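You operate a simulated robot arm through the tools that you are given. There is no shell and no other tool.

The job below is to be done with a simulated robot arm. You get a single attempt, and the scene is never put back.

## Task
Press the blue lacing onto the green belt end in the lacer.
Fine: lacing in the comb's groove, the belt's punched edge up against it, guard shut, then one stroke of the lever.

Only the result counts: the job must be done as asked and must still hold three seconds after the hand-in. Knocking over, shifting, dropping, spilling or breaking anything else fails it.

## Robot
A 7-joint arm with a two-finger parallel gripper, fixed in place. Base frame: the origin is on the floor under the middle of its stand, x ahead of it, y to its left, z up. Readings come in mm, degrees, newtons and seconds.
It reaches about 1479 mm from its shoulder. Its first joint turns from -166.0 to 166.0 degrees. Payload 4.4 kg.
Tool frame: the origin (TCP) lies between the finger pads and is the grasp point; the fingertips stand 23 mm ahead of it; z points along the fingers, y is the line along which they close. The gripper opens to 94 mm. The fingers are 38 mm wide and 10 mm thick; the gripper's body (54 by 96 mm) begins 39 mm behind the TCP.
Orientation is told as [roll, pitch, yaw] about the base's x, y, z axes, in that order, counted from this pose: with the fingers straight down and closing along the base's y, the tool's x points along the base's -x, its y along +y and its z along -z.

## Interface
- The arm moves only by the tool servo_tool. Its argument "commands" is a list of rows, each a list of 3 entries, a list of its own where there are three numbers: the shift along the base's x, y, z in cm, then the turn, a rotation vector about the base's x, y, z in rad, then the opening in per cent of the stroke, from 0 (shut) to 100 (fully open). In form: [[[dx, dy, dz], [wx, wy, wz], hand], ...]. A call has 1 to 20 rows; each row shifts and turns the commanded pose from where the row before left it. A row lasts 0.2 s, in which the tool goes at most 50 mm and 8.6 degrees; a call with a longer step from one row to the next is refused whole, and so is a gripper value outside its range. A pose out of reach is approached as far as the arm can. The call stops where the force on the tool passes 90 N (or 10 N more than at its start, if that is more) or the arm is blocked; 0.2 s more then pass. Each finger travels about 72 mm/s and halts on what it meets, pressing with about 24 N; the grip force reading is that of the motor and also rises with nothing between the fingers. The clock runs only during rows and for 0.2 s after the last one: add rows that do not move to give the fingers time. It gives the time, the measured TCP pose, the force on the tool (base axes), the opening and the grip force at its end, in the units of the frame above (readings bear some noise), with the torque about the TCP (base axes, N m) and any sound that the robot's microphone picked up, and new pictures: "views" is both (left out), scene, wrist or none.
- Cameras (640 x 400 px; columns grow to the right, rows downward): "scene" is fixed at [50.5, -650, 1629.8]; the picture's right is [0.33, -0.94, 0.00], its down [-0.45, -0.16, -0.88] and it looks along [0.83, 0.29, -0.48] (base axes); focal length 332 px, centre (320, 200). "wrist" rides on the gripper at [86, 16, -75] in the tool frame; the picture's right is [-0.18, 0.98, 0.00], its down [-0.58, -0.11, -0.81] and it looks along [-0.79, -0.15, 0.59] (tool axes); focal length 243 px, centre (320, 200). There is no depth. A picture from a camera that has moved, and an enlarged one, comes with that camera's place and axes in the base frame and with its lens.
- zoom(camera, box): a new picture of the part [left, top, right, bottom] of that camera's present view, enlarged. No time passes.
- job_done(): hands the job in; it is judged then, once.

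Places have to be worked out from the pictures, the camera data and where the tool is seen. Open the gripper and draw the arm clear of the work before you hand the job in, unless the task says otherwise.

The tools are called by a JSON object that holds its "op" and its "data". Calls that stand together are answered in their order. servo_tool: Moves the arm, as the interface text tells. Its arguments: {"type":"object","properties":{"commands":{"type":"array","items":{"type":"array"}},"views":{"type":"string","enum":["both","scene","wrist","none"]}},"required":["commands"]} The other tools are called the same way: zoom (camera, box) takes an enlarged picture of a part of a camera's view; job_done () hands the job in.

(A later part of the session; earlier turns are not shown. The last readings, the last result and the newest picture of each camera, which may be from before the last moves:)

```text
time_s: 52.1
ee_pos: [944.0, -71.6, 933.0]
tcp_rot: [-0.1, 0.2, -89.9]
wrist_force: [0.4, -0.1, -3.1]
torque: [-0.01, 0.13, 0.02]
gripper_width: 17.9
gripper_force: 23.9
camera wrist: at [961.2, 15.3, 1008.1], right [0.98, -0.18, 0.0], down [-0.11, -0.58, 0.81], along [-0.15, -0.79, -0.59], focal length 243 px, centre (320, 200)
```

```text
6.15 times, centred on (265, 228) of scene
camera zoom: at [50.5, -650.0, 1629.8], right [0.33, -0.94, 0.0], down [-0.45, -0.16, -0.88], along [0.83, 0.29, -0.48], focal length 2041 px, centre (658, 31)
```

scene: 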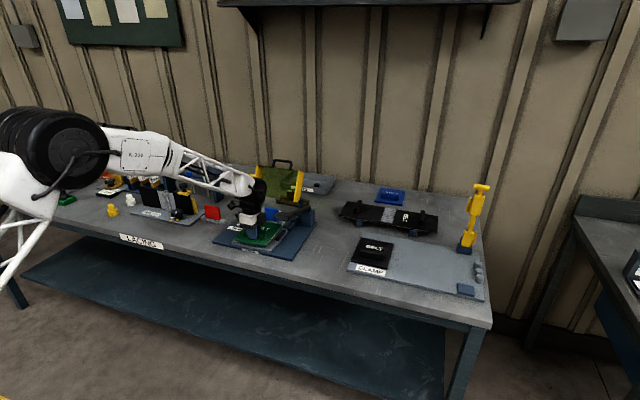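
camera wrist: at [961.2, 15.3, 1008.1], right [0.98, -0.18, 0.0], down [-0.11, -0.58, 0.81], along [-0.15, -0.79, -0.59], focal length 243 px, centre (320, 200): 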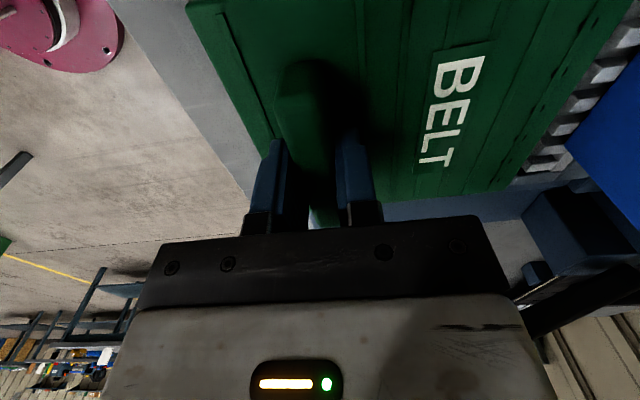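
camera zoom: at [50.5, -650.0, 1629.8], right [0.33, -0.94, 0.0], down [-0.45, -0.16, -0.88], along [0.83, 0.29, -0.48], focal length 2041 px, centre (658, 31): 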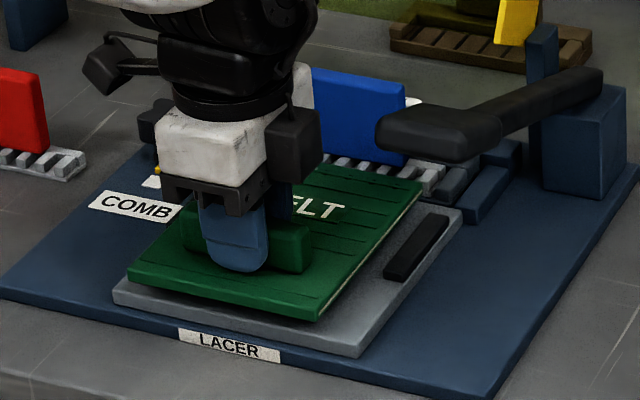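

The wrist and scene views give different impressions of the side clearance, so I zoom the scene camera closely on the belt's edges and guides.

{"op": "zoom", "data": {"camera": "scene", "box": [260, 210, 300, 250]}}

{"op": "zoom", "data": {"camera": "scene", "box": [230, 210, 270, 250]}}

{"op": "zoom", "data": {"camera": "wrist", "box": [380, 120, 560, 230]}}

```text
10.00 times, centred on (280, 230) of scene
camera zoom: at [50.5, -650.0, 1629.8], right [0.33, -0.94, 0.0], down [-0.45, -0.16, -0.88], along [0.83, 0.29, -0.48], focal length 3317 px, centre (720, -100)
```

zoom: 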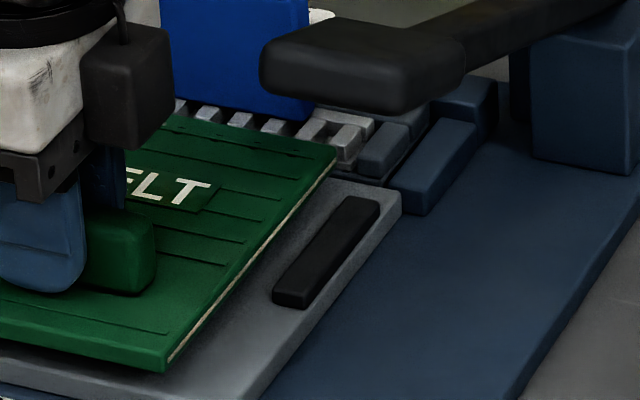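

```text
10.00 times, centred on (250, 230) of scene
camera zoom: at [50.5, -650.0, 1629.8], right [0.33, -0.94, 0.0], down [-0.45, -0.16, -0.88], along [0.83, 0.29, -0.48], focal length 3317 px, centre (1020, -100)
```

zoom: 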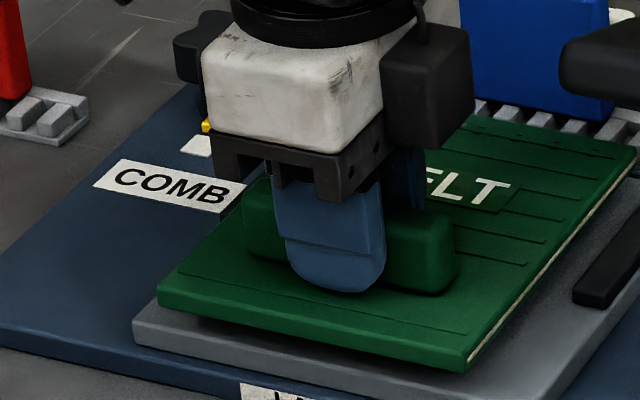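

```text
3.56 times, centred on (470, 175) of wrist
camera zoom: at [961.2, 15.3, 1008.1], right [0.98, -0.18, 0.0], down [-0.11, -0.58, 0.81], along [-0.15, -0.79, -0.59], focal length 863 px, centre (-213, 289)
```

zoom: 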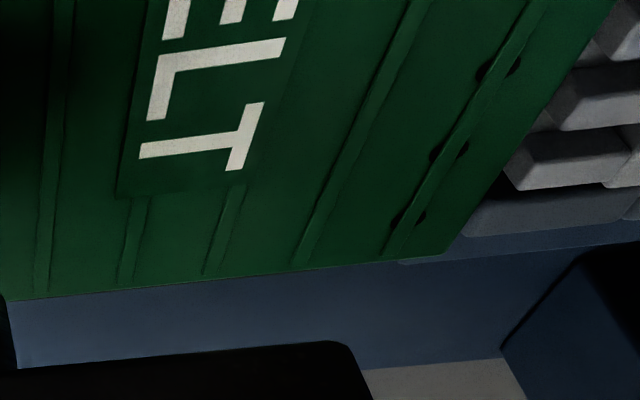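

Reprojecting shows the guides sit slightly lower and wider (about y −142…+2), so the belt is well centred with several mm each side. I lower on toward the bed in small steps watching the force.

{"op": "servo_tool", "data": {"commands": [[[0, 0, -0.5], [0, 0, 0], 0], [[0, 0, -0.3], [0, 0, 0], 0], [[0, 0, 0], [0, 0, 0], 0]], "views": "none"}}

{"op": "servo_tool", "data": {"commands": [[[0, 0, -0.2], [0, 0, 0], 0], [[0, 0, 0], [0, 0, 0], 0]], "views": "none"}}

{"op": "servo_tool", "data": {"commands": [[[0, 0, -0.2], [0, 0, 0], 0], [[0, 0, 0], [0, 0, 0], 0]], "views": "none"}}

{"op": "servo_tool", "data": {"commands": [[[0, 0, -0.2], [0, 0, 0], 0], [[0, 0, 0], [0, 0, 0], 0]]}}

{"op": "zoom", "data": {"camera": "scene", "box": [225, 195, 305, 260]}}

```text
time_s: 52.9
ee_pos: [946.5, -68.8, 924.4]
tcp_rot: [-0.1, 0.1, -90.0]
wrist_force: [0.5, 0.4, -3.3]
torque: [0.03, 0.09, -0.01]
gripper_width: 18.0
gripper_force: 23.5
```

```text
time_s: 53.5
ee_pos: [944.6, -70.2, 923.4]
tcp_rot: [0.0, 0.0, -90.1]
wrist_force: [-0.7, -0.1, -3.6]
torque: [0.0, 0.12, 0.01]
gripper_width: 18.2
gripper_force: 24.0
```

```text
time_s: 54.1
ee_pos: [944.4, -69.8, 921.0]
tcp_rot: [-0.1, 0.0, -90.0]
wrist_force: [0.4, 0.4, -2.8]
torque: [0.01, 0.09, 0.01]
gripper_width: 18.0
gripper_force: 24.3
```

```text
time_s: 54.7
ee_pos: [945.6, -69.5, 919.1]
tcp_rot: [0.0, 0.1, -89.9]
wrist_force: [-4.2, -0.8, 3.9]
torque: [0.11, -0.04, -0.02]
gripper_width: 17.7
gripper_force: 24.2
camera wrist: at [961.8, 16.3, 994.8], right [0.98, -0.18, 0.0], down [-0.11, -0.58, 0.81], along [-0.15, -0.79, -0.59], focal length 243 px, centre (320, 200)
```

scene: 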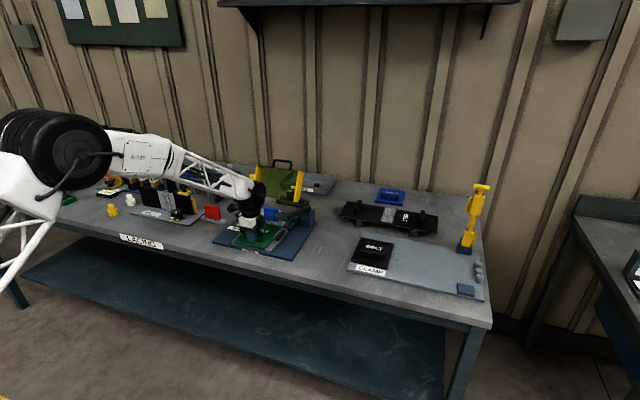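
wrist: 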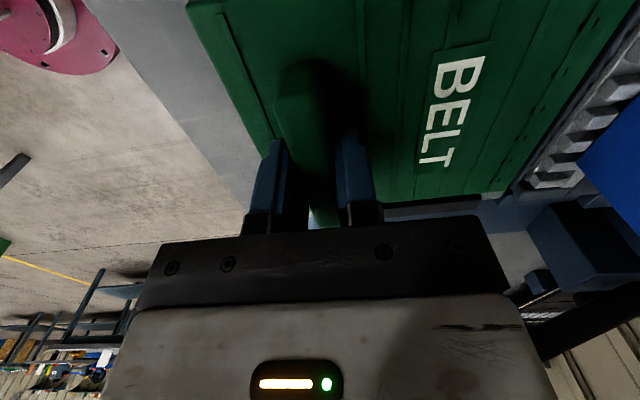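

```text
6.15 times, centred on (265, 228) of scene
camera zoom: at [50.5, -650.0, 1629.8], right [0.33, -0.94, 0.0], down [-0.45, -0.16, -0.88], along [0.83, 0.29, -0.48], focal length 2041 px, centre (658, 31)
```

zoom: 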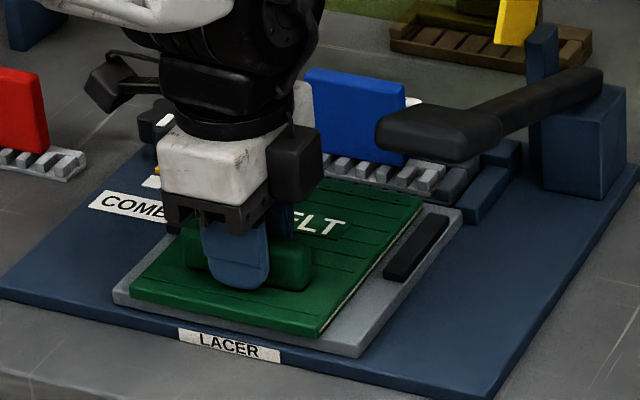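

The belt touches the bed (≈7 N). I ease up 0.5 mm and slide it forward 8 mm toward the lacing, watching force and gap.

{"op": "servo_tool", "data": {"commands": [[[0, 0, 0.05], [0, 0, 0], 0], [[0.4, 0, 0], [0, 0, 0], 0], [[0.4, 0, 0], [0, 0, 0], 0], [[0, 0, 0], [0, 0, 0], 0]], "views": "wrist"}}

{"op": "zoom", "data": {"camera": "wrist", "box": [470, 0, 640, 220]}}

{"op": "zoom", "data": {"camera": "scene", "box": [260, 205, 300, 240]}}

```text
time_s: 55.7
ee_pos: [955.5, -69.1, 919.8]
tcp_rot: [-0.2, 0.1, -90.0]
wrist_force: [-0.8, -0.7, -2.8]
torque: [0.03, 0.01, 0.0]
gripper_width: 17.9
gripper_force: 24.0
camera wrist: at [970.2, 16.6, 994.8], right [0.98, -0.18, 0.0], down [-0.11, -0.58, 0.81], along [-0.15, -0.79, -0.59], focal length 243 px, centre (320, 200)
```

wrist: 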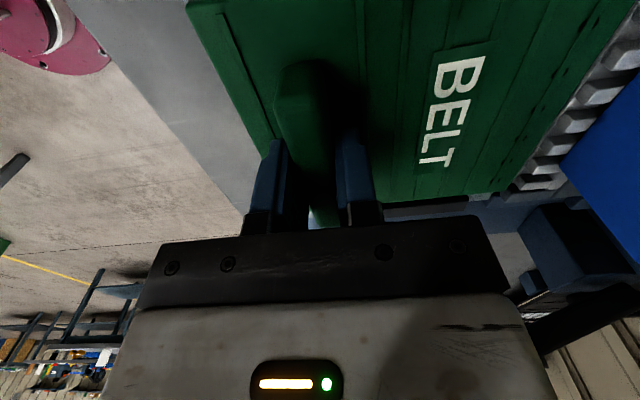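

```text
1.82 times, centred on (555, 110) of wrist
camera zoom: at [970.2, 16.6, 994.8], right [0.98, -0.18, 0.0], down [-0.11, -0.58, 0.81], along [-0.15, -0.79, -0.59], focal length 441 px, centre (-107, 364)
```

zoom: 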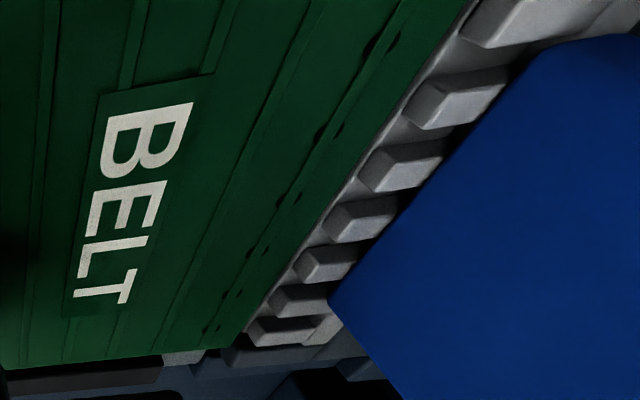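

```text
11.43 times, centred on (280, 222) of scene
camera zoom: at [50.5, -650.0, 1629.8], right [0.33, -0.94, 0.0], down [-0.45, -0.16, -0.88], along [0.83, 0.29, -0.48], focal length 3791 px, centre (777, -57)
```

zoom: 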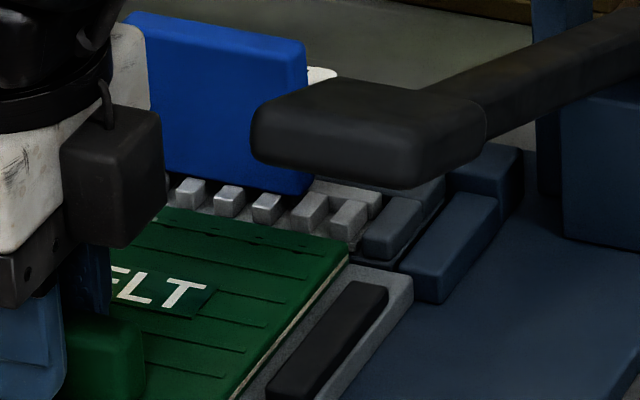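

The punched edge is now within a few millimetres of the hooks. I advance in 1–2 mm steps and watch for the contact force.

{"op": "servo_tool", "data": {"commands": [[[0.2, 0, 0], [0, 0, 0], 0], [[0, 0, 0], [0, 0, 0], 0]], "views": "none"}}

{"op": "servo_tool", "data": {"commands": [[[0.15, 0, 0], [0, 0, 0], 0], [[0, 0, 0], [0, 0, 0], 0]], "views": "none"}}

{"op": "servo_tool", "data": {"commands": [[[0.15, 0, 0], [0, 0, 0], 0], [[0, 0, 0], [0, 0, 0], 0]], "views": "wrist"}}

{"op": "zoom", "data": {"camera": "wrist", "box": [470, 0, 640, 220]}}

{"op": "zoom", "data": {"camera": "scene", "box": [260, 205, 300, 240]}}

```text
time_s: 56.3
ee_pos: [955.6, -68.6, 919.9]
tcp_rot: [-0.2, 0.1, -90.0]
wrist_force: [0.2, 0.3, -3.4]
torque: [-0.02, 0.1, -0.02]
gripper_width: 17.7
gripper_force: 23.7
```

```text
time_s: 56.9
ee_pos: [956.8, -70.2, 920.2]
tcp_rot: [-0.1, 0.0, -90.0]
wrist_force: [0.5, -0.5, -4.3]
torque: [-0.04, 0.12, -0.02]
gripper_width: 17.7
gripper_force: 24.2
```

```text
time_s: 57.5
ee_pos: [957.6, -69.7, 919.8]
tcp_rot: [0.0, 0.2, -89.9]
wrist_force: [-24.9, 4.3, 5.0]
torque: [-0.04, -0.02, 0.23]
gripper_width: 17.8
gripper_force: 23.7
camera wrist: at [973.9, 16.1, 994.9], right [0.98, -0.18, 0.0], down [-0.11, -0.58, 0.81], along [-0.15, -0.79, -0.59], focal length 243 px, centre (320, 200)
```

wrist: 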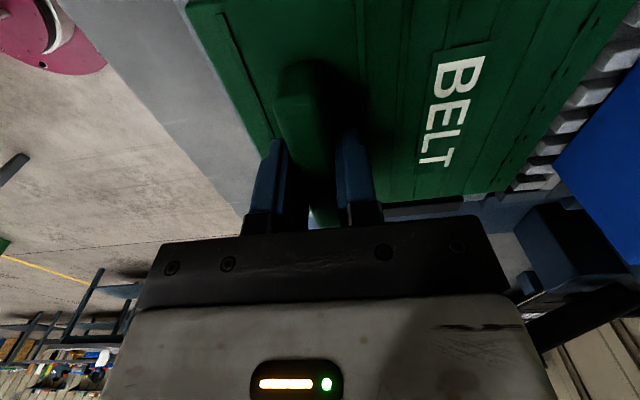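

```text
1.82 times, centred on (555, 110) of wrist
camera zoom: at [973.9, 16.1, 994.9], right [0.98, -0.18, 0.0], down [-0.11, -0.58, 0.81], along [-0.15, -0.79, -0.59], focal length 441 px, centre (-107, 364)
```

zoom: 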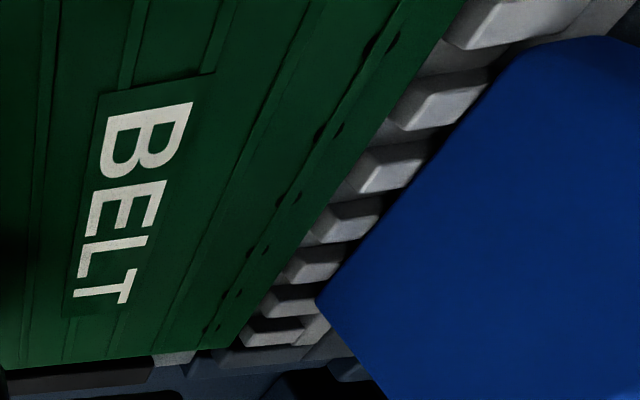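

```text
11.43 times, centred on (280, 222) of scene
camera zoom: at [50.5, -650.0, 1629.8], right [0.33, -0.94, 0.0], down [-0.45, -0.16, -0.88], along [0.83, 0.29, -0.48], focal length 3791 px, centre (777, -57)
```

zoom: 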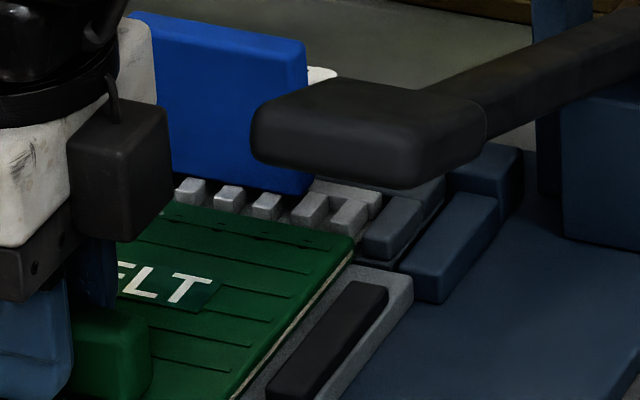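

A push of 25 N shows the punched edge is up against the lacing; the lacing itself did not move. I ease back slightly, open the fingers and rise to look.

{"op": "servo_tool", "data": {"commands": [[[-0.03, 0, 0], [0, 0, 0], 0], [[0, 0, 0], [0, 0, 0], 30], [[0, 0, 0], [0, 0, 0], 55], [[0, 0, 0], [0, 0, 0], 60], [[0, 0, 0.5], [0, 0, 0], 60], [[0, 0, 2.0], [0, 0, 0], 60], [[0, 0, 3.5], [0, 0, 0], 60], [[0, 0, 4.0], [0, 0, 0], 60], [[0, 0, 0], [0, 0, 0], 60]]}}

{"op": "zoom", "data": {"camera": "scene", "box": [225, 190, 305, 255]}}

{"op": "zoom", "data": {"camera": "wrist", "box": [400, 0, 640, 200]}}

```text
time_s: 59.5
ee_pos: [956.2, -70.5, 1021.5]
tcp_rot: [-0.1, 0.1, -90.0]
wrist_force: [0.1, 0.2, -0.9]
torque: [-0.03, -0.01, 0.02]
gripper_width: 56.3
gripper_force: 0.1
camera wrist: at [973.2, 15.6, 1096.1], right [0.98, -0.18, 0.0], down [-0.11, -0.58, 0.81], along [-0.15, -0.79, -0.59], focal length 243 px, centre (320, 200)
```

scene: 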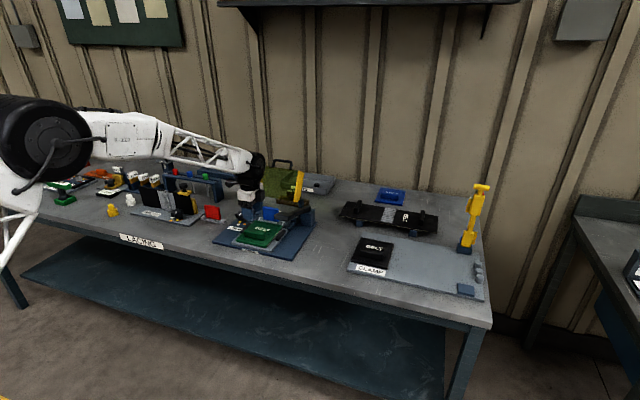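
wrist: 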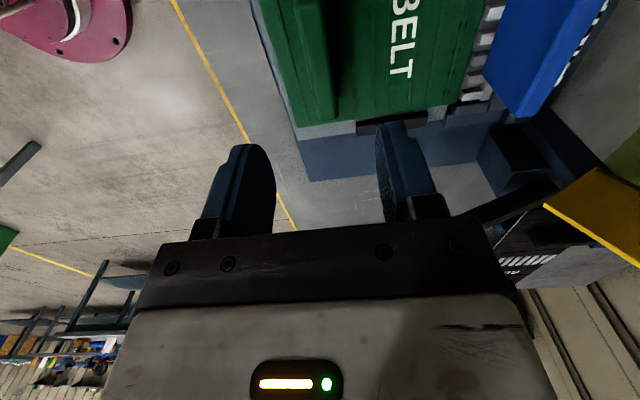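

```text
6.15 times, centred on (265, 222) of scene
camera zoom: at [50.5, -650.0, 1629.8], right [0.33, -0.94, 0.0], down [-0.45, -0.16, -0.88], along [0.83, 0.29, -0.48], focal length 2041 px, centre (658, 62)
```

zoom: 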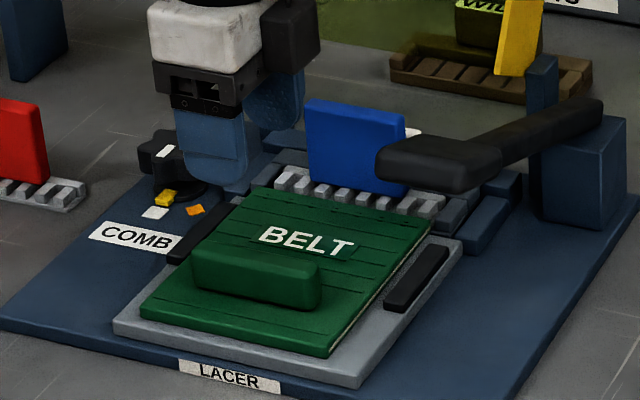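

```text
2.00 times, centred on (520, 100) of wrist
camera zoom: at [973.2, 15.6, 1096.1], right [0.98, -0.18, 0.0], down [-0.11, -0.58, 0.81], along [-0.15, -0.79, -0.59], focal length 485 px, centre (-80, 400)
```

zoom: 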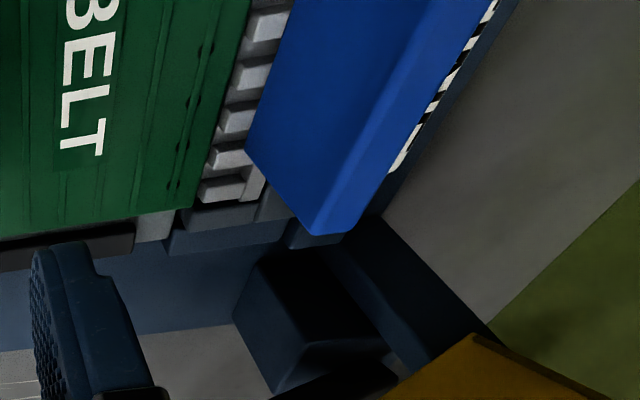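

The belt lies flat on the bed with its edge at the hooks. I zoom in closely to check the contact along the whole edge.

{"op": "zoom", "data": {"camera": "scene", "box": [255, 205, 300, 240]}}

{"op": "zoom", "data": {"camera": "wrist", "box": [440, 0, 560, 130]}}

{"op": "zoom", "data": {"camera": "scene", "box": [240, 210, 280, 245]}}

```text
11.43 times, centred on (278, 222) of scene
camera zoom: at [50.5, -650.0, 1629.8], right [0.33, -0.94, 0.0], down [-0.45, -0.16, -0.88], along [0.83, 0.29, -0.48], focal length 3791 px, centre (806, -57)
```

zoom: 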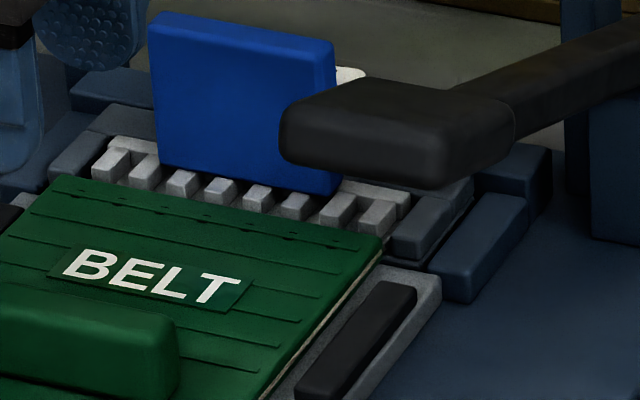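

```text
3.08 times, centred on (500, 65) of wrist
camera zoom: at [973.2, 15.6, 1096.1], right [0.98, -0.18, 0.0], down [-0.11, -0.58, 0.81], along [-0.15, -0.79, -0.59], focal length 746 px, centre (-234, 615)
```

zoom: 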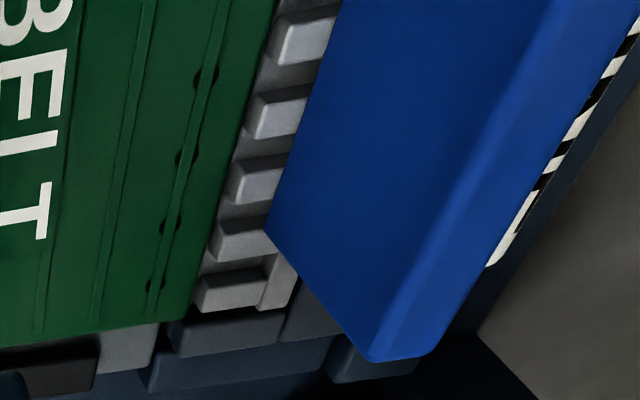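

```text
11.43 times, centred on (260, 228) of scene
camera zoom: at [50.5, -650.0, 1629.8], right [0.33, -0.94, 0.0], down [-0.45, -0.16, -0.88], along [0.83, 0.29, -0.48], focal length 3791 px, centre (1006, -114)
```

zoom: 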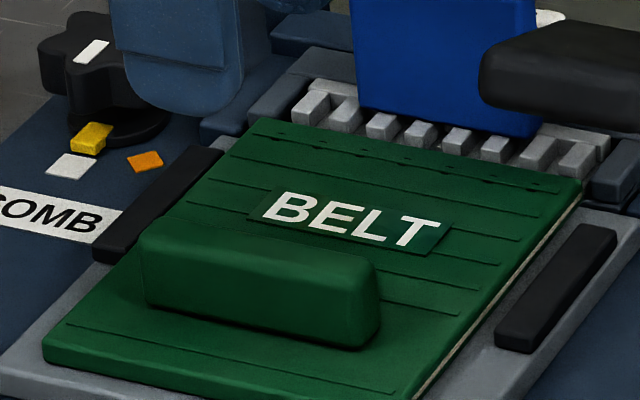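

From the scene view the belt appears to sit several millimetres too far to +y compared with the lacing and guides. I turn the hand back to look at belt, guides and comb in one square-on picture.

{"op": "servo_tool", "data": {"commands": [[[-0.3, 0, 2.0], [0, 0, 0.1428], 100], [[-0.3, 0, 2.0], [0, 0, 0.1428], 100], [[-0.3, 0, 1.0], [0, 0, 0.1428], 100], [[-0.3, 0, 0], [0, 0, 0.1428], 100], [[-0.3, 0, 0], [0, 0, 0.1428], 100], [[-0.3, 0, 0], [0, 0, 0.1428], 100], [[-0.3, 0, 0], [0, 0, 0.1428], 100], [[-0.3, 0, 0], [0, 0, 0.1428], 100], [[-0.3, 0, 0], [0, 0, 0.1428], 100], [[-0.3, 0, 0], [0, 0, 0.1428], 100], [[-0.3, 0, 0], [0, 0, 0.1428], 100], [[0, 0, 0], [0, 0, 0], 100]]}}

{"op": "zoom", "data": {"camera": "wrist", "box": [180, 0, 440, 180]}}

```text
time_s: 62.1
ee_pos: [924.8, -69.0, 1068.9]
tcp_rot: [0.0, 0.1, 0.0]
wrist_force: [0.3, -0.2, 0.4]
torque: [-0.01, 0.03, 0.01]
gripper_width: 93.9
gripper_force: 0.0
camera wrist: at [838.8, -54.1, 1144.3], right [0.18, 0.98, 0.0], down [0.58, -0.11, 0.81], along [0.79, -0.15, -0.59], focal length 243 px, centre (320, 200)
```

scene: 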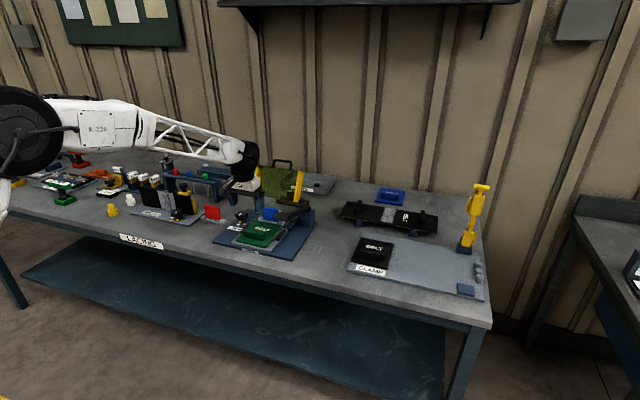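
wrist: 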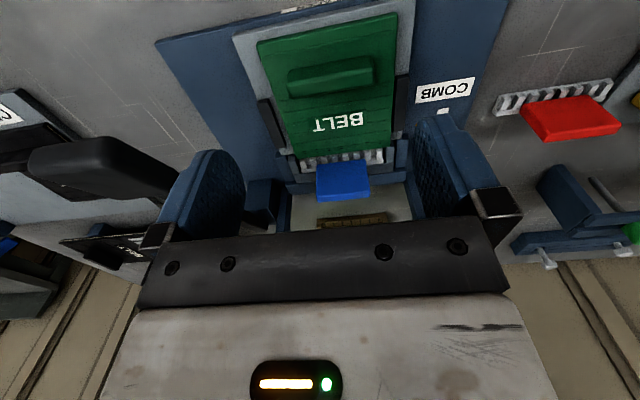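

```text
2.22 times, centred on (310, 90) of wrist
camera zoom: at [838.8, -54.1, 1144.3], right [0.18, 0.98, 0.0], down [0.58, -0.11, 0.81], along [0.79, -0.15, -0.59], focal length 539 px, centre (342, 444)
```

zoom: 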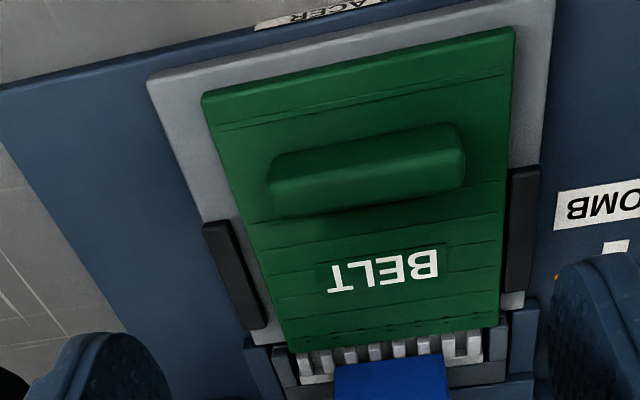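

Now everything is in one view. I zoom on the far end where belt, guides, and comb meet.

{"op": "zoom", "data": {"camera": "wrist", "box": [250, 90, 410, 190]}}

{"op": "zoom", "data": {"camera": "wrist", "box": [270, 130, 350, 180]}}

{"op": "zoom", "data": {"camera": "wrist", "box": [350, 120, 430, 170]}}

```text
4.00 times, centred on (330, 140) of wrist
camera zoom: at [838.8, -54.1, 1144.3], right [0.18, 0.98, 0.0], down [0.58, -0.11, 0.81], along [0.79, -0.15, -0.59], focal length 970 px, centre (280, 440)
```

zoom: 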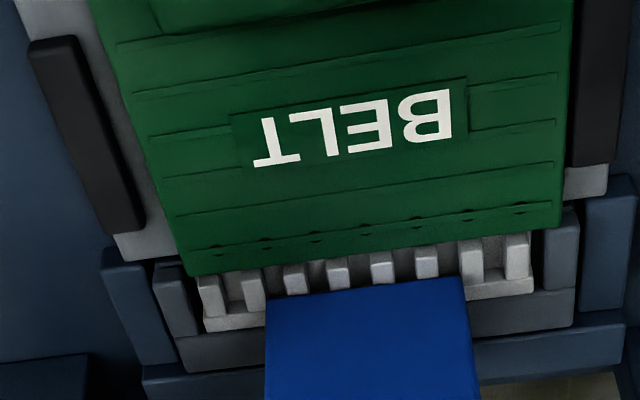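

```text
8.00 times, centred on (310, 155) of wrist
camera zoom: at [838.8, -54.1, 1144.3], right [0.18, 0.98, 0.0], down [0.58, -0.11, 0.81], along [0.79, -0.15, -0.59], focal length 1941 px, centre (400, 560)
```

zoom: 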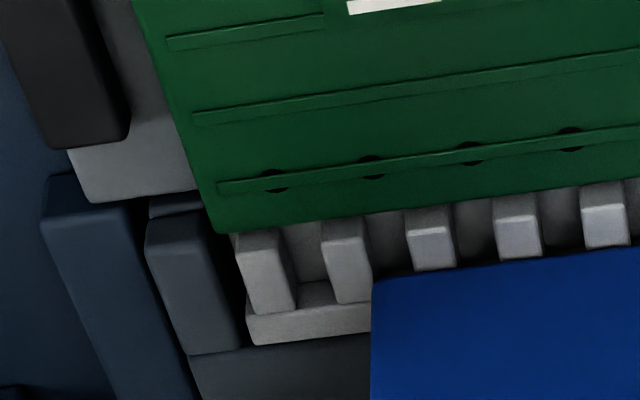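

```text
8.00 times, centred on (390, 145) of wrist
camera zoom: at [838.8, -54.1, 1144.3], right [0.18, 0.98, 0.0], down [0.58, -0.11, 0.81], along [0.79, -0.15, -0.59], focal length 1941 px, centre (-240, 640)
```

zoom: 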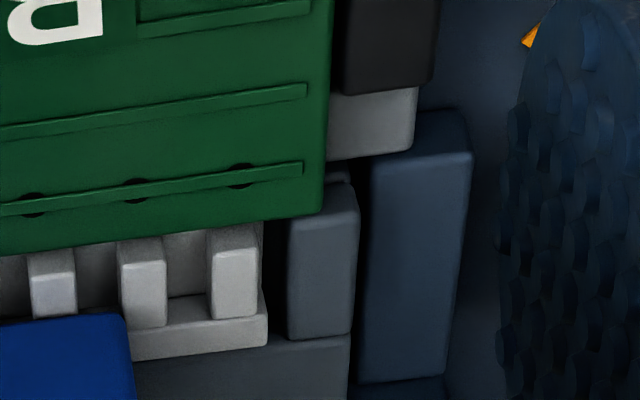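

The square-on view shows the belt about 3.5 mm too far to +y relative to the lacing and the guides (overhang 11 mm on one side, 3.5 mm on the other). I go back to −90°, regrip the bar, and will shift it over.

{"op": "servo_tool", "data": {"commands": [[[0.3, 0, 0], [0, 0, -0.1428], 60], [[0.3, 0, 0], [0, 0, -0.1428], 60], [[0.3, 0, 0], [0, 0, -0.1428], 60], [[0.3, 0, 0], [0, 0, -0.1428], 60], [[0.3, 0, 0], [0, 0, -0.1428], 60], [[0.3, 0, 0], [0, 0, -0.1428], 60], [[0.3, 0, 0], [0, 0, -0.1428], 60], [[0.3, 0, 0], [0, 0, -0.1428], 60], [[0.3, 0, 0], [0, 0, -0.1428], 60], [[0.3, 0, -2.0], [0, 0, -0.1428], 60], [[0.3, 0, -3.0], [0, 0, -0.1428], 60], [[0, 0, -3.0], [0, 0, 0], 60], [[0, 0, -3.0], [0, 0, 0], 60], [[0, 0, 0], [0, 0, 0], 60]]}}

{"op": "zoom", "data": {"camera": "wrist", "box": [180, 0, 480, 190]}}

{"op": "zoom", "data": {"camera": "scene", "box": [225, 185, 305, 250]}}

```text
time_s: 65.1
ee_pos: [957.9, -69.5, 959.4]
tcp_rot: [-0.1, 0.1, -90.0]
wrist_force: [-0.1, 0.9, -0.4]
torque: [-0.03, 0.02, -0.01]
gripper_width: 56.5
gripper_force: 0.0
camera wrist: at [974.1, 16.4, 1033.7], right [0.98, -0.18, 0.0], down [-0.11, -0.58, 0.81], along [-0.15, -0.79, -0.59], focal length 243 px, centre (320, 200)
```

scene: 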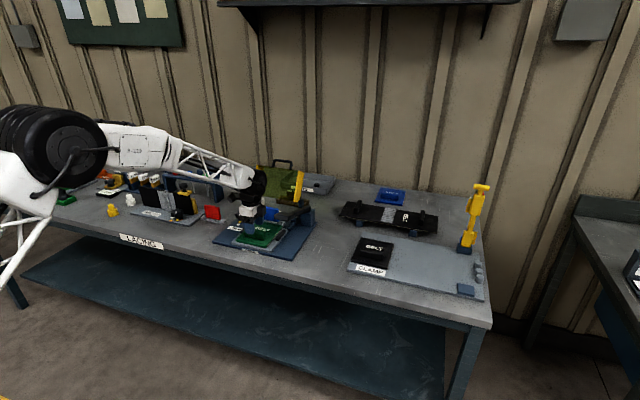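
wrist: 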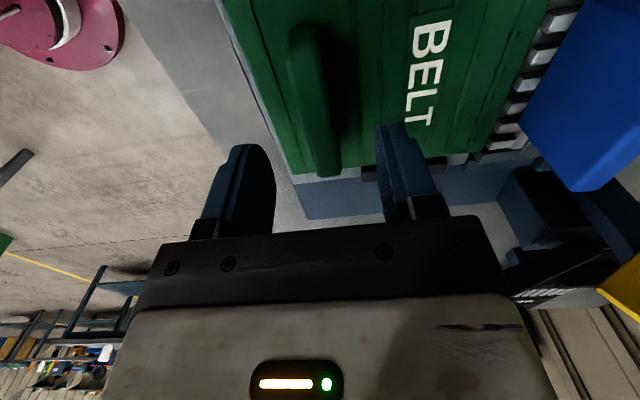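

```text
2.11 times, centred on (330, 95) of wrist
camera zoom: at [974.1, 16.4, 1033.7], right [0.98, -0.18, 0.0], down [-0.11, -0.58, 0.81], along [-0.15, -0.79, -0.59], focal length 511 px, centre (299, 421)
```

zoom: 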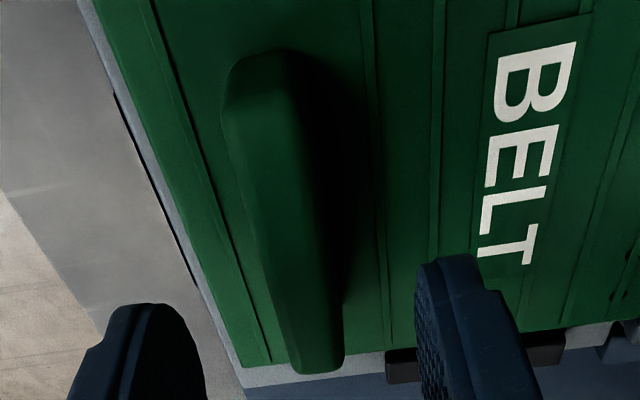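

```text
6.15 times, centred on (265, 218) of scene
camera zoom: at [50.5, -650.0, 1629.8], right [0.33, -0.94, 0.0], down [-0.45, -0.16, -0.88], along [0.83, 0.29, -0.48], focal length 2041 px, centre (658, 92)
```

zoom: 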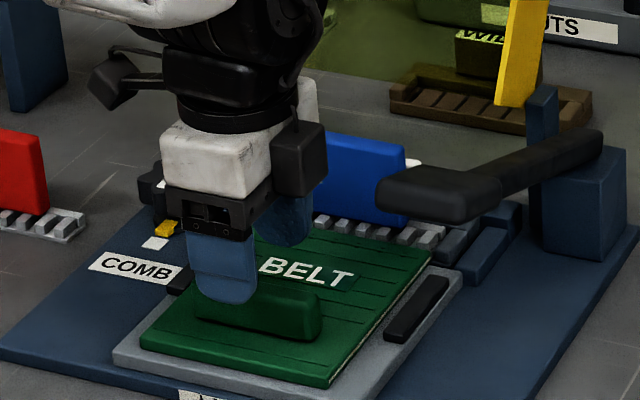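

The bar is between the fingers as before. I descend 39 mm to the former grip height and close.

{"op": "servo_tool", "data": {"commands": [[[0, 0, -2.0], [0, 0, 0], 60], [[0, 0, -1.4], [0, 0, 0], 60], [[0, 0, -0.5], [0, 0, 0], 60], [[0, 0, 0], [0, 0, 0], 60]], "views": "none"}}

{"op": "servo_tool", "data": {"commands": [[[0, 0, 0], [0, 0, 0], 30], [[0, 0, 0], [0, 0, 0], 0], [[0, 0, 0], [0, 0, 0], 0], [[0, 0, 0], [0, 0, 0], 0]], "views": "none"}}

```text
time_s: 66.1
ee_pos: [957.6, -68.9, 919.7]
tcp_rot: [0.0, 0.1, -90.0]
wrist_force: [0.0, -0.1, -0.3]
torque: [0.02, 0.0, -0.01]
gripper_width: 56.4
gripper_force: 0.1
```

```text
time_s: 67.1
ee_pos: [957.3, -68.6, 920.2]
tcp_rot: [-0.1, 0.1, -90.0]
wrist_force: [0.6, 1.1, -0.6]
torque: [0.02, -0.1, 0.08]
gripper_width: 17.7
gripper_force: 24.0
```

Gripped again. I back off 3 mm from the lacing, shift 3.6 mm to −y, and push forward again gently.

{"op": "servo_tool", "data": {"commands": [[[-0.15, 0, 0.1], [0, 0, 0], 0], [[-0.15, 0, 0], [0, 0, 0], 0], [[0, -0.18, 0], [0, 0, 0], 0], [[0, -0.18, 0], [0, 0, 0], 0], [[0, 0, -0.1], [0, 0, 0], 0], [[0, 0, 0], [0, 0, 0], 0]], "views": "none"}}

{"op": "servo_tool", "data": {"commands": [[[0.15, 0, 0], [0, 0, 0], 0], [[0.1, 0, 0], [0, 0, 0], 0], [[0, 0, 0], [0, 0, 0], 0]], "views": "none"}}

{"op": "servo_tool", "data": {"commands": [[[0.1, 0, 0], [0, 0, 0], 0], [[0, 0, 0], [0, 0, 0], 0]], "views": "none"}}

```text
time_s: 68.5
ee_pos: [954.4, -72.3, 920.6]
tcp_rot: [-0.2, 0.0, -90.0]
wrist_force: [-0.9, -0.6, 0.6]
torque: [0.0, 0.1, 0.01]
gripper_width: 18.1
gripper_force: 23.9
```

```text
time_s: 69.3
ee_pos: [957.0, -74.0, 920.9]
tcp_rot: [-0.1, 0.1, -90.0]
wrist_force: [0.4, 0.2, 0.0]
torque: [-0.04, 0.11, 0.0]
gripper_width: 17.8
gripper_force: 24.1
```

```text
time_s: 69.9
ee_pos: [957.7, -73.4, 920.4]
tcp_rot: [-0.2, 0.3, -90.1]
wrist_force: [-33.0, 4.1, 5.3]
torque: [0.14, 0.16, 0.29]
gripper_width: 17.9
gripper_force: 24.3
```

Contact again at the same x (33 N). I ease off, release, rise, and turn back for another square-on look.

{"op": "servo_tool", "data": {"commands": [[[-0.05, 0, 0], [0, 0, 0], 0], [[0, 0, 0], [0, 0, 0], 30], [[0, 0, 0], [0, 0, 0], 55], [[0, 0, 0], [0, 0, 0], 60], [[0, 0, 0.5], [0, 0, 0], 60], [[0, 0, 2.0], [0, 0, 0], 60], [[0, 0, 4.0], [0, 0, 0], 60], [[0, 0, 4.0], [0, 0, 0], 60], [[-0.3, 0, 2.5], [0, 0, 0.1428], 60], [[-0.3, 0, 2.0], [0, 0, 0.1428], 60], [[-0.3, 0, 0], [0, 0, 0.1428], 60], [[-0.3, 0, 0], [0, 0, 0.1428], 60], [[-0.3, 0, 0], [0, 0, 0.1428], 60], [[-0.3, 0, 0], [0, 0, 0.1428], 60], [[-0.3, 0, 0], [0, 0, 0.1428], 60], [[-0.3, 0, 0], [0, 0, 0.1428], 80], [[-0.3, 0, 0], [0, 0, 0.1428], 100], [[-0.3, 0, 0], [0, 0, 0.1428], 100], [[-0.3, 0, 0], [0, 0, 0.1428], 100], [[0, 0, 0], [0, 0, 0], 100]]}}

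{"op": "zoom", "data": {"camera": "wrist", "box": [250, 90, 410, 190]}}

{"op": "zoom", "data": {"camera": "scene", "box": [230, 195, 300, 250]}}

```text
time_s: 74.1
ee_pos: [926.0, -73.3, 1070.8]
tcp_rot: [-0.1, 0.1, 0.2]
wrist_force: [-0.1, 0.5, 0.1]
torque: [-0.01, -0.02, 0.01]
gripper_width: 93.9
gripper_force: 0.0
camera wrist: at [839.3, -57.4, 1146.1], right [0.18, 0.98, 0.0], down [0.58, -0.11, 0.81], along [0.79, -0.15, -0.59], focal length 243 px, centre (320, 200)
```

scene: 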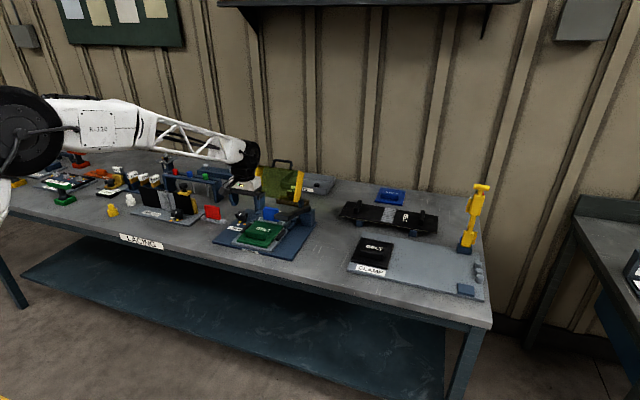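
wrist: 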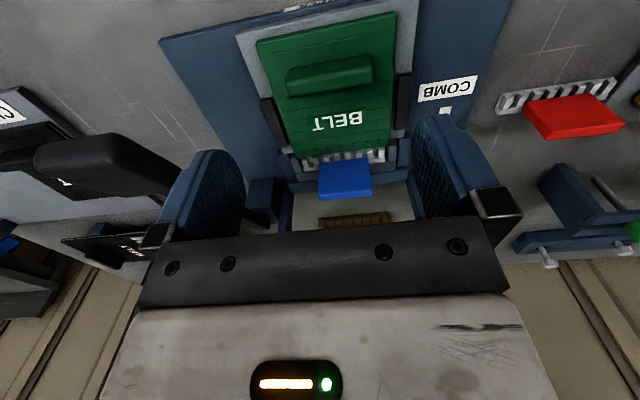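

```text
4.00 times, centred on (330, 140) of wrist
camera zoom: at [839.3, -57.4, 1146.1], right [0.18, 0.98, 0.0], down [0.58, -0.11, 0.81], along [0.79, -0.15, -0.59], focal length 970 px, centre (280, 440)
```

zoom: 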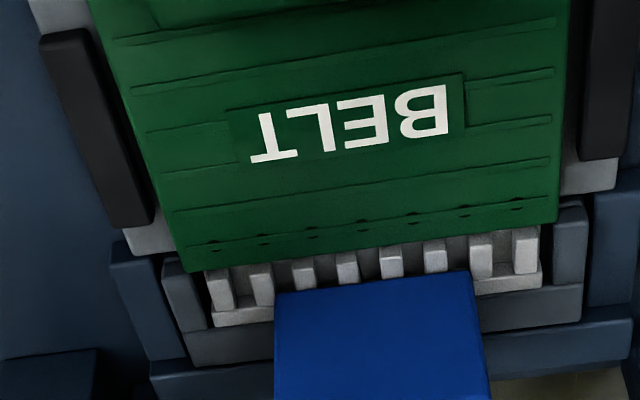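

```text
7.27 times, centred on (265, 222) of scene
camera zoom: at [50.5, -650.0, 1629.8], right [0.33, -0.94, 0.0], down [-0.45, -0.16, -0.88], along [0.83, 0.29, -0.48], focal length 2412 px, centre (720, 36)
```

zoom: 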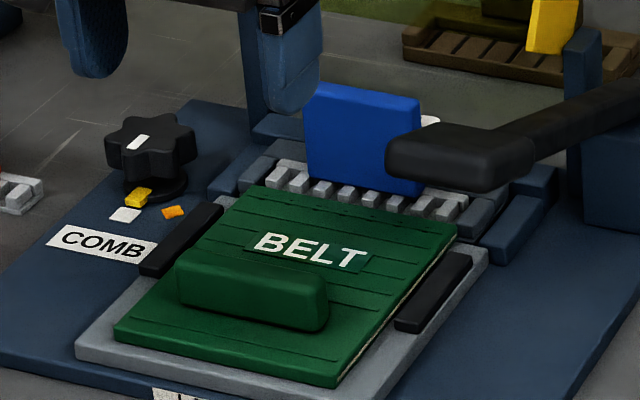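

The belt is now centred on the lacing and between the guides, with equal overhangs. Next the guard: I rise to look at its handle and hinge from above and in front.

{"op": "servo_tool", "data": {"commands": [[[0.9, 0, 4.3], [0, 0, 0], 100], [[0.9, 0, 4.3], [0, 0, 0], 100], [[0.9, 0, 4.3], [0, 0, 0], 100], [[0.9, 0, 4.3], [0, 0, 0], 100], [[0.9, 0, 4.3], [0, 0, 0], 100], [[0, 0, 0], [0, 0, 0], 100]]}}

{"op": "zoom", "data": {"camera": "wrist", "box": [240, 80, 440, 240]}}

{"op": "zoom", "data": {"camera": "scene", "box": [240, 145, 320, 225]}}

```text
time_s: 75.5
ee_pos: [969.2, -73.6, 1287.2]
tcp_rot: [-0.1, 0.2, -0.1]
wrist_force: [0.3, -0.4, 0.1]
torque: [0.01, 0.03, 0.02]
gripper_width: 93.8
gripper_force: 0.1
camera wrist: at [883.2, -57.4, 1362.7], right [0.18, 0.98, 0.0], down [0.58, -0.11, 0.8], along [0.79, -0.15, -0.59], focal length 243 px, centre (320, 200)
```

scene: 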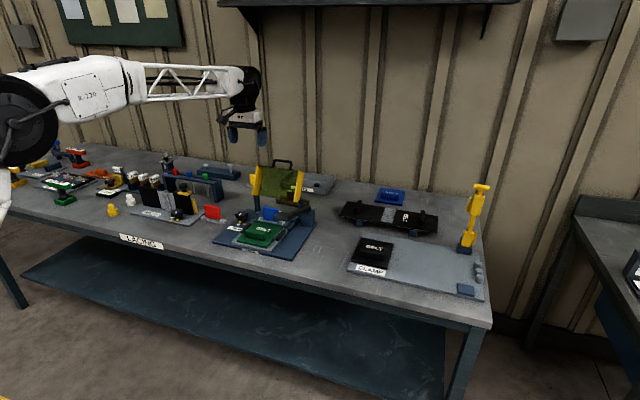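
wrist: 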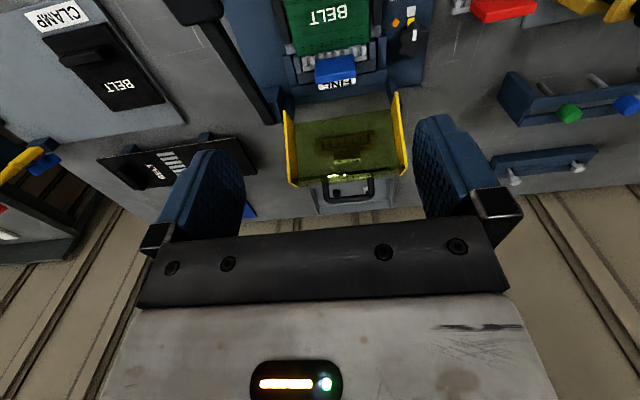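

```text
2.50 times, centred on (340, 160) of wrist
camera zoom: at [883.2, -57.4, 1362.7], right [0.18, 0.98, 0.0], down [0.58, -0.11, 0.8], along [0.79, -0.15, -0.59], focal length 606 px, centre (270, 300)
```

zoom: 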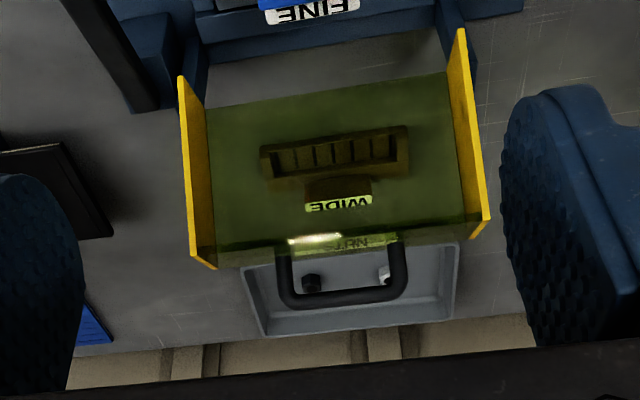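

```text
5.00 times, centred on (280, 185) of scene
camera zoom: at [50.5, -650.0, 1629.8], right [0.33, -0.94, 0.0], down [-0.45, -0.16, -0.88], along [0.83, 0.29, -0.48], focal length 1658 px, centre (520, 275)
```

zoom: 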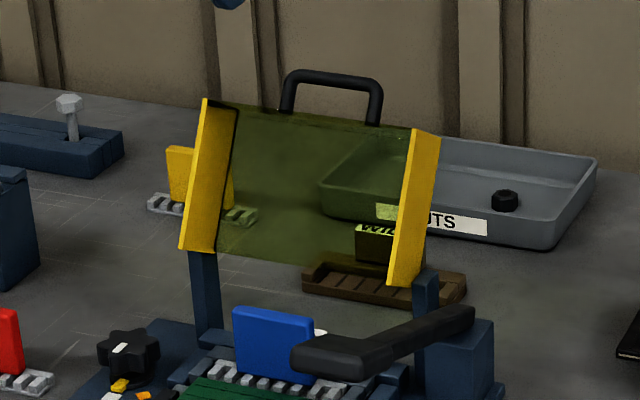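

From two cameras I place the guard: hinge near (x 1176, z 952), handle bar at about [1240, −66, 1102], leaning back about 28°, with deep side wings. I'll straddle the bar from above with the hand at −90°, and swing it over its arc. First I move above it to check.

{"op": "servo_tool", "data": {"commands": [[[2.46, 0.07, -0.3], [0, 0, -0.1428], 100], [[2.46, 0.07, -0.3], [0, 0, -0.1428], 100], [[2.46, 0.07, -0.3], [0, 0, -0.1428], 100], [[2.46, 0.07, -0.3], [0, 0, -0.1428], 100], [[2.46, 0.07, -0.3], [0, 0, -0.1428], 100], [[2.46, 0.07, -0.3], [0, 0, -0.1428], 100], [[2.46, 0.07, -0.3], [0, 0, -0.1428], 100], [[2.46, 0.07, -0.3], [0, 0, -0.1428], 100], [[2.46, 0.07, -0.3], [0, 0, -0.1428], 100], [[2.46, 0.07, -0.3], [0, 0, -0.1428], 100], [[2.46, 0.0, -0.3], [0, 0, -0.1428], 100], [[0, 0, 0], [0, 0, 0], 100]]}}

{"op": "zoom", "data": {"camera": "wrist", "box": [200, 40, 440, 240]}}

{"op": "zoom", "data": {"camera": "scene", "box": [240, 110, 340, 220]}}

```text
time_s: 78.1
ee_pos: [1223.5, -65.8, 1246.8]
tcp_rot: [0.1, 0.0, -89.9]
wrist_force: [0.4, 0.2, 0.0]
torque: [-0.01, 0.01, 0.01]
gripper_width: 93.8
gripper_force: 0.1
out of reach, approached as far as the arm can: row 11
camera wrist: at [1239.4, 20.9, 1322.0], right [0.98, -0.18, 0.0], down [-0.11, -0.58, 0.8], along [-0.15, -0.79, -0.59], focal length 243 px, centre (320, 200)
```

scene: 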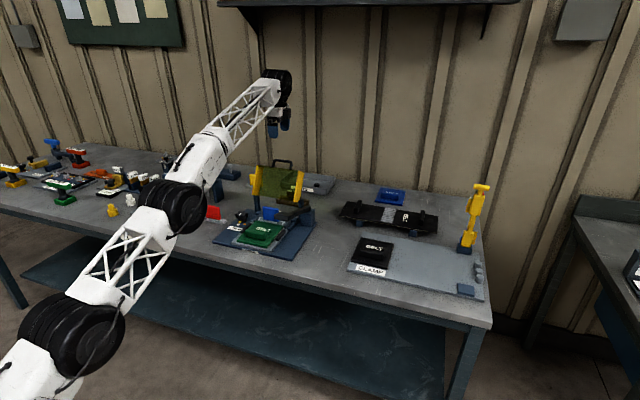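
wrist: 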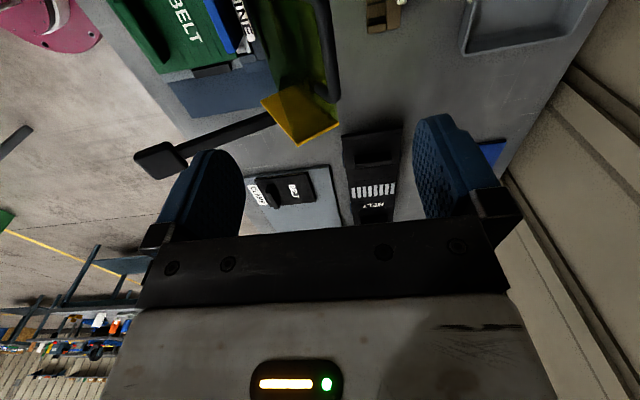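

```text
2.00 times, centred on (320, 140) of wrist
camera zoom: at [1239.4, 20.9, 1322.0], right [0.98, -0.18, 0.0], down [-0.11, -0.58, 0.8], along [-0.15, -0.79, -0.59], focal length 485 px, centre (320, 320)
```

zoom: 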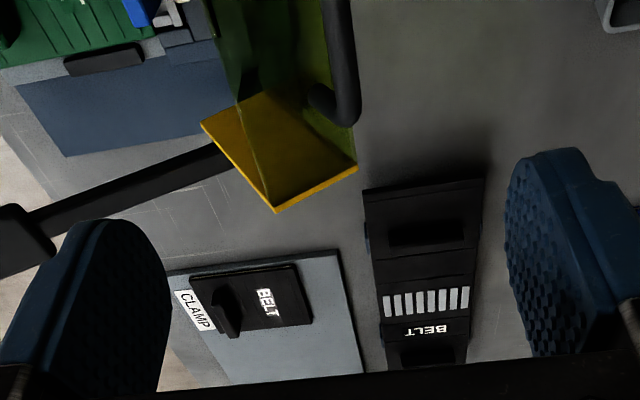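

```text
3.64 times, centred on (290, 165) of scene
camera zoom: at [50.5, -650.0, 1629.8], right [0.33, -0.94, 0.0], down [-0.45, -0.16, -0.88], along [0.83, 0.29, -0.48], focal length 1206 px, centre (429, 327)
```

zoom: 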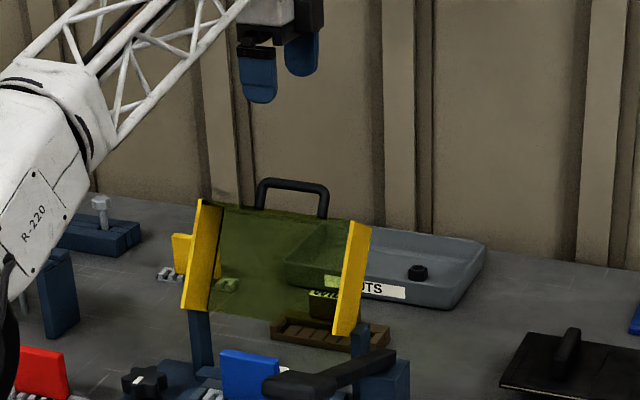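

Straight down at x≈1240 is just out of reach at this height, but the bar refines to about [1232.5, −66, 1107]. Lower down the reach grows, so I go down to z≈1155 first.

{"op": "servo_tool", "data": {"commands": [[[0, 0, -3.0], [0, 0, 0], 60], [[0, 0, -3.0], [0, 0, 0], 40], [[0, 0, -3.0], [0, 0, 0], 40], [[0, 0, 0], [0, 0, 0], 40]]}}

{"op": "zoom", "data": {"camera": "wrist", "box": [200, 0, 440, 200]}}

{"op": "zoom", "data": {"camera": "scene", "box": [240, 120, 330, 210]}}

```text
time_s: 79.1
ee_pos: [1222.4, -66.3, 1155.1]
tcp_rot: [-0.1, 0.1, -89.9]
wrist_force: [-0.8, -0.8, 0.0]
torque: [-0.01, -0.04, -0.01]
gripper_width: 37.6
gripper_force: 0.0
camera wrist: at [1239.1, 20.6, 1230.0], right [0.98, -0.18, 0.0], down [-0.11, -0.58, 0.81], along [-0.15, -0.79, -0.59], focal length 243 px, centre (320, 200)
```

scene: 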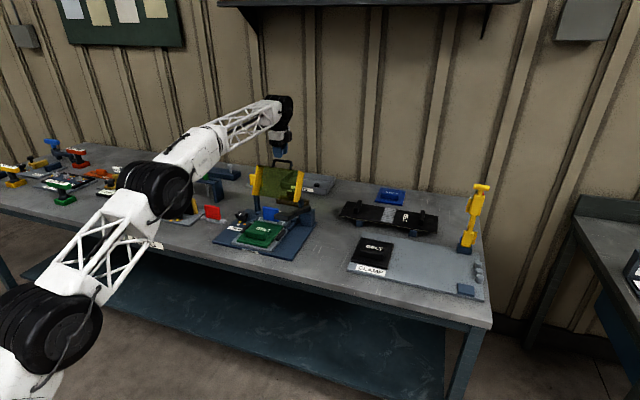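
wrist: 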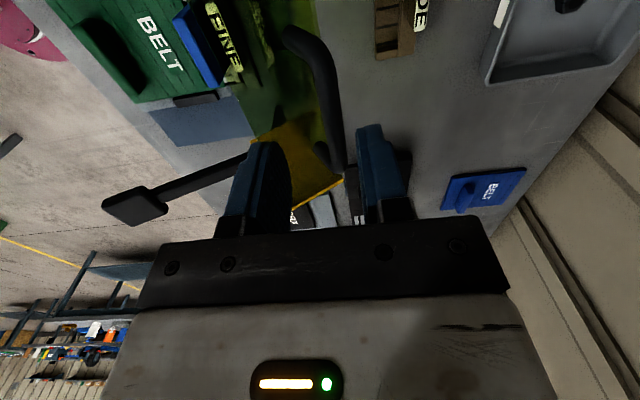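

```text
2.00 times, centred on (320, 100) of wrist
camera zoom: at [1239.1, 20.6, 1230.0], right [0.98, -0.18, 0.0], down [-0.11, -0.58, 0.81], along [-0.15, -0.79, -0.59], focal length 485 px, centre (320, 400)
```

zoom: 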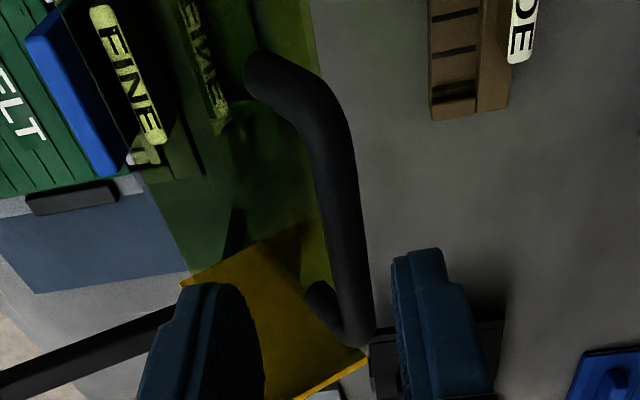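

```text
4.44 times, centred on (285, 165) of scene
camera zoom: at [50.5, -650.0, 1629.8], right [0.33, -0.94, 0.0], down [-0.45, -0.16, -0.88], along [0.83, 0.29, -0.48], focal length 1474 px, centre (476, 356)
```

zoom: 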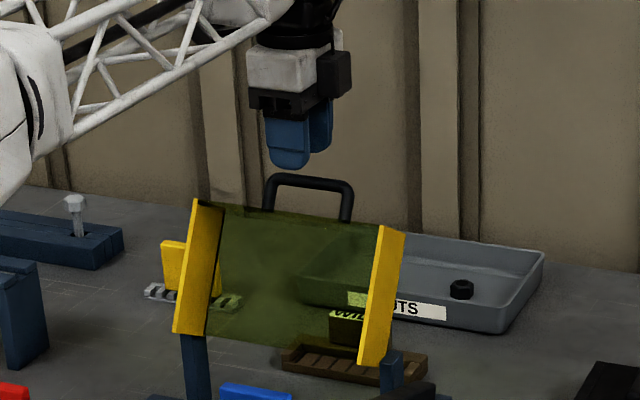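

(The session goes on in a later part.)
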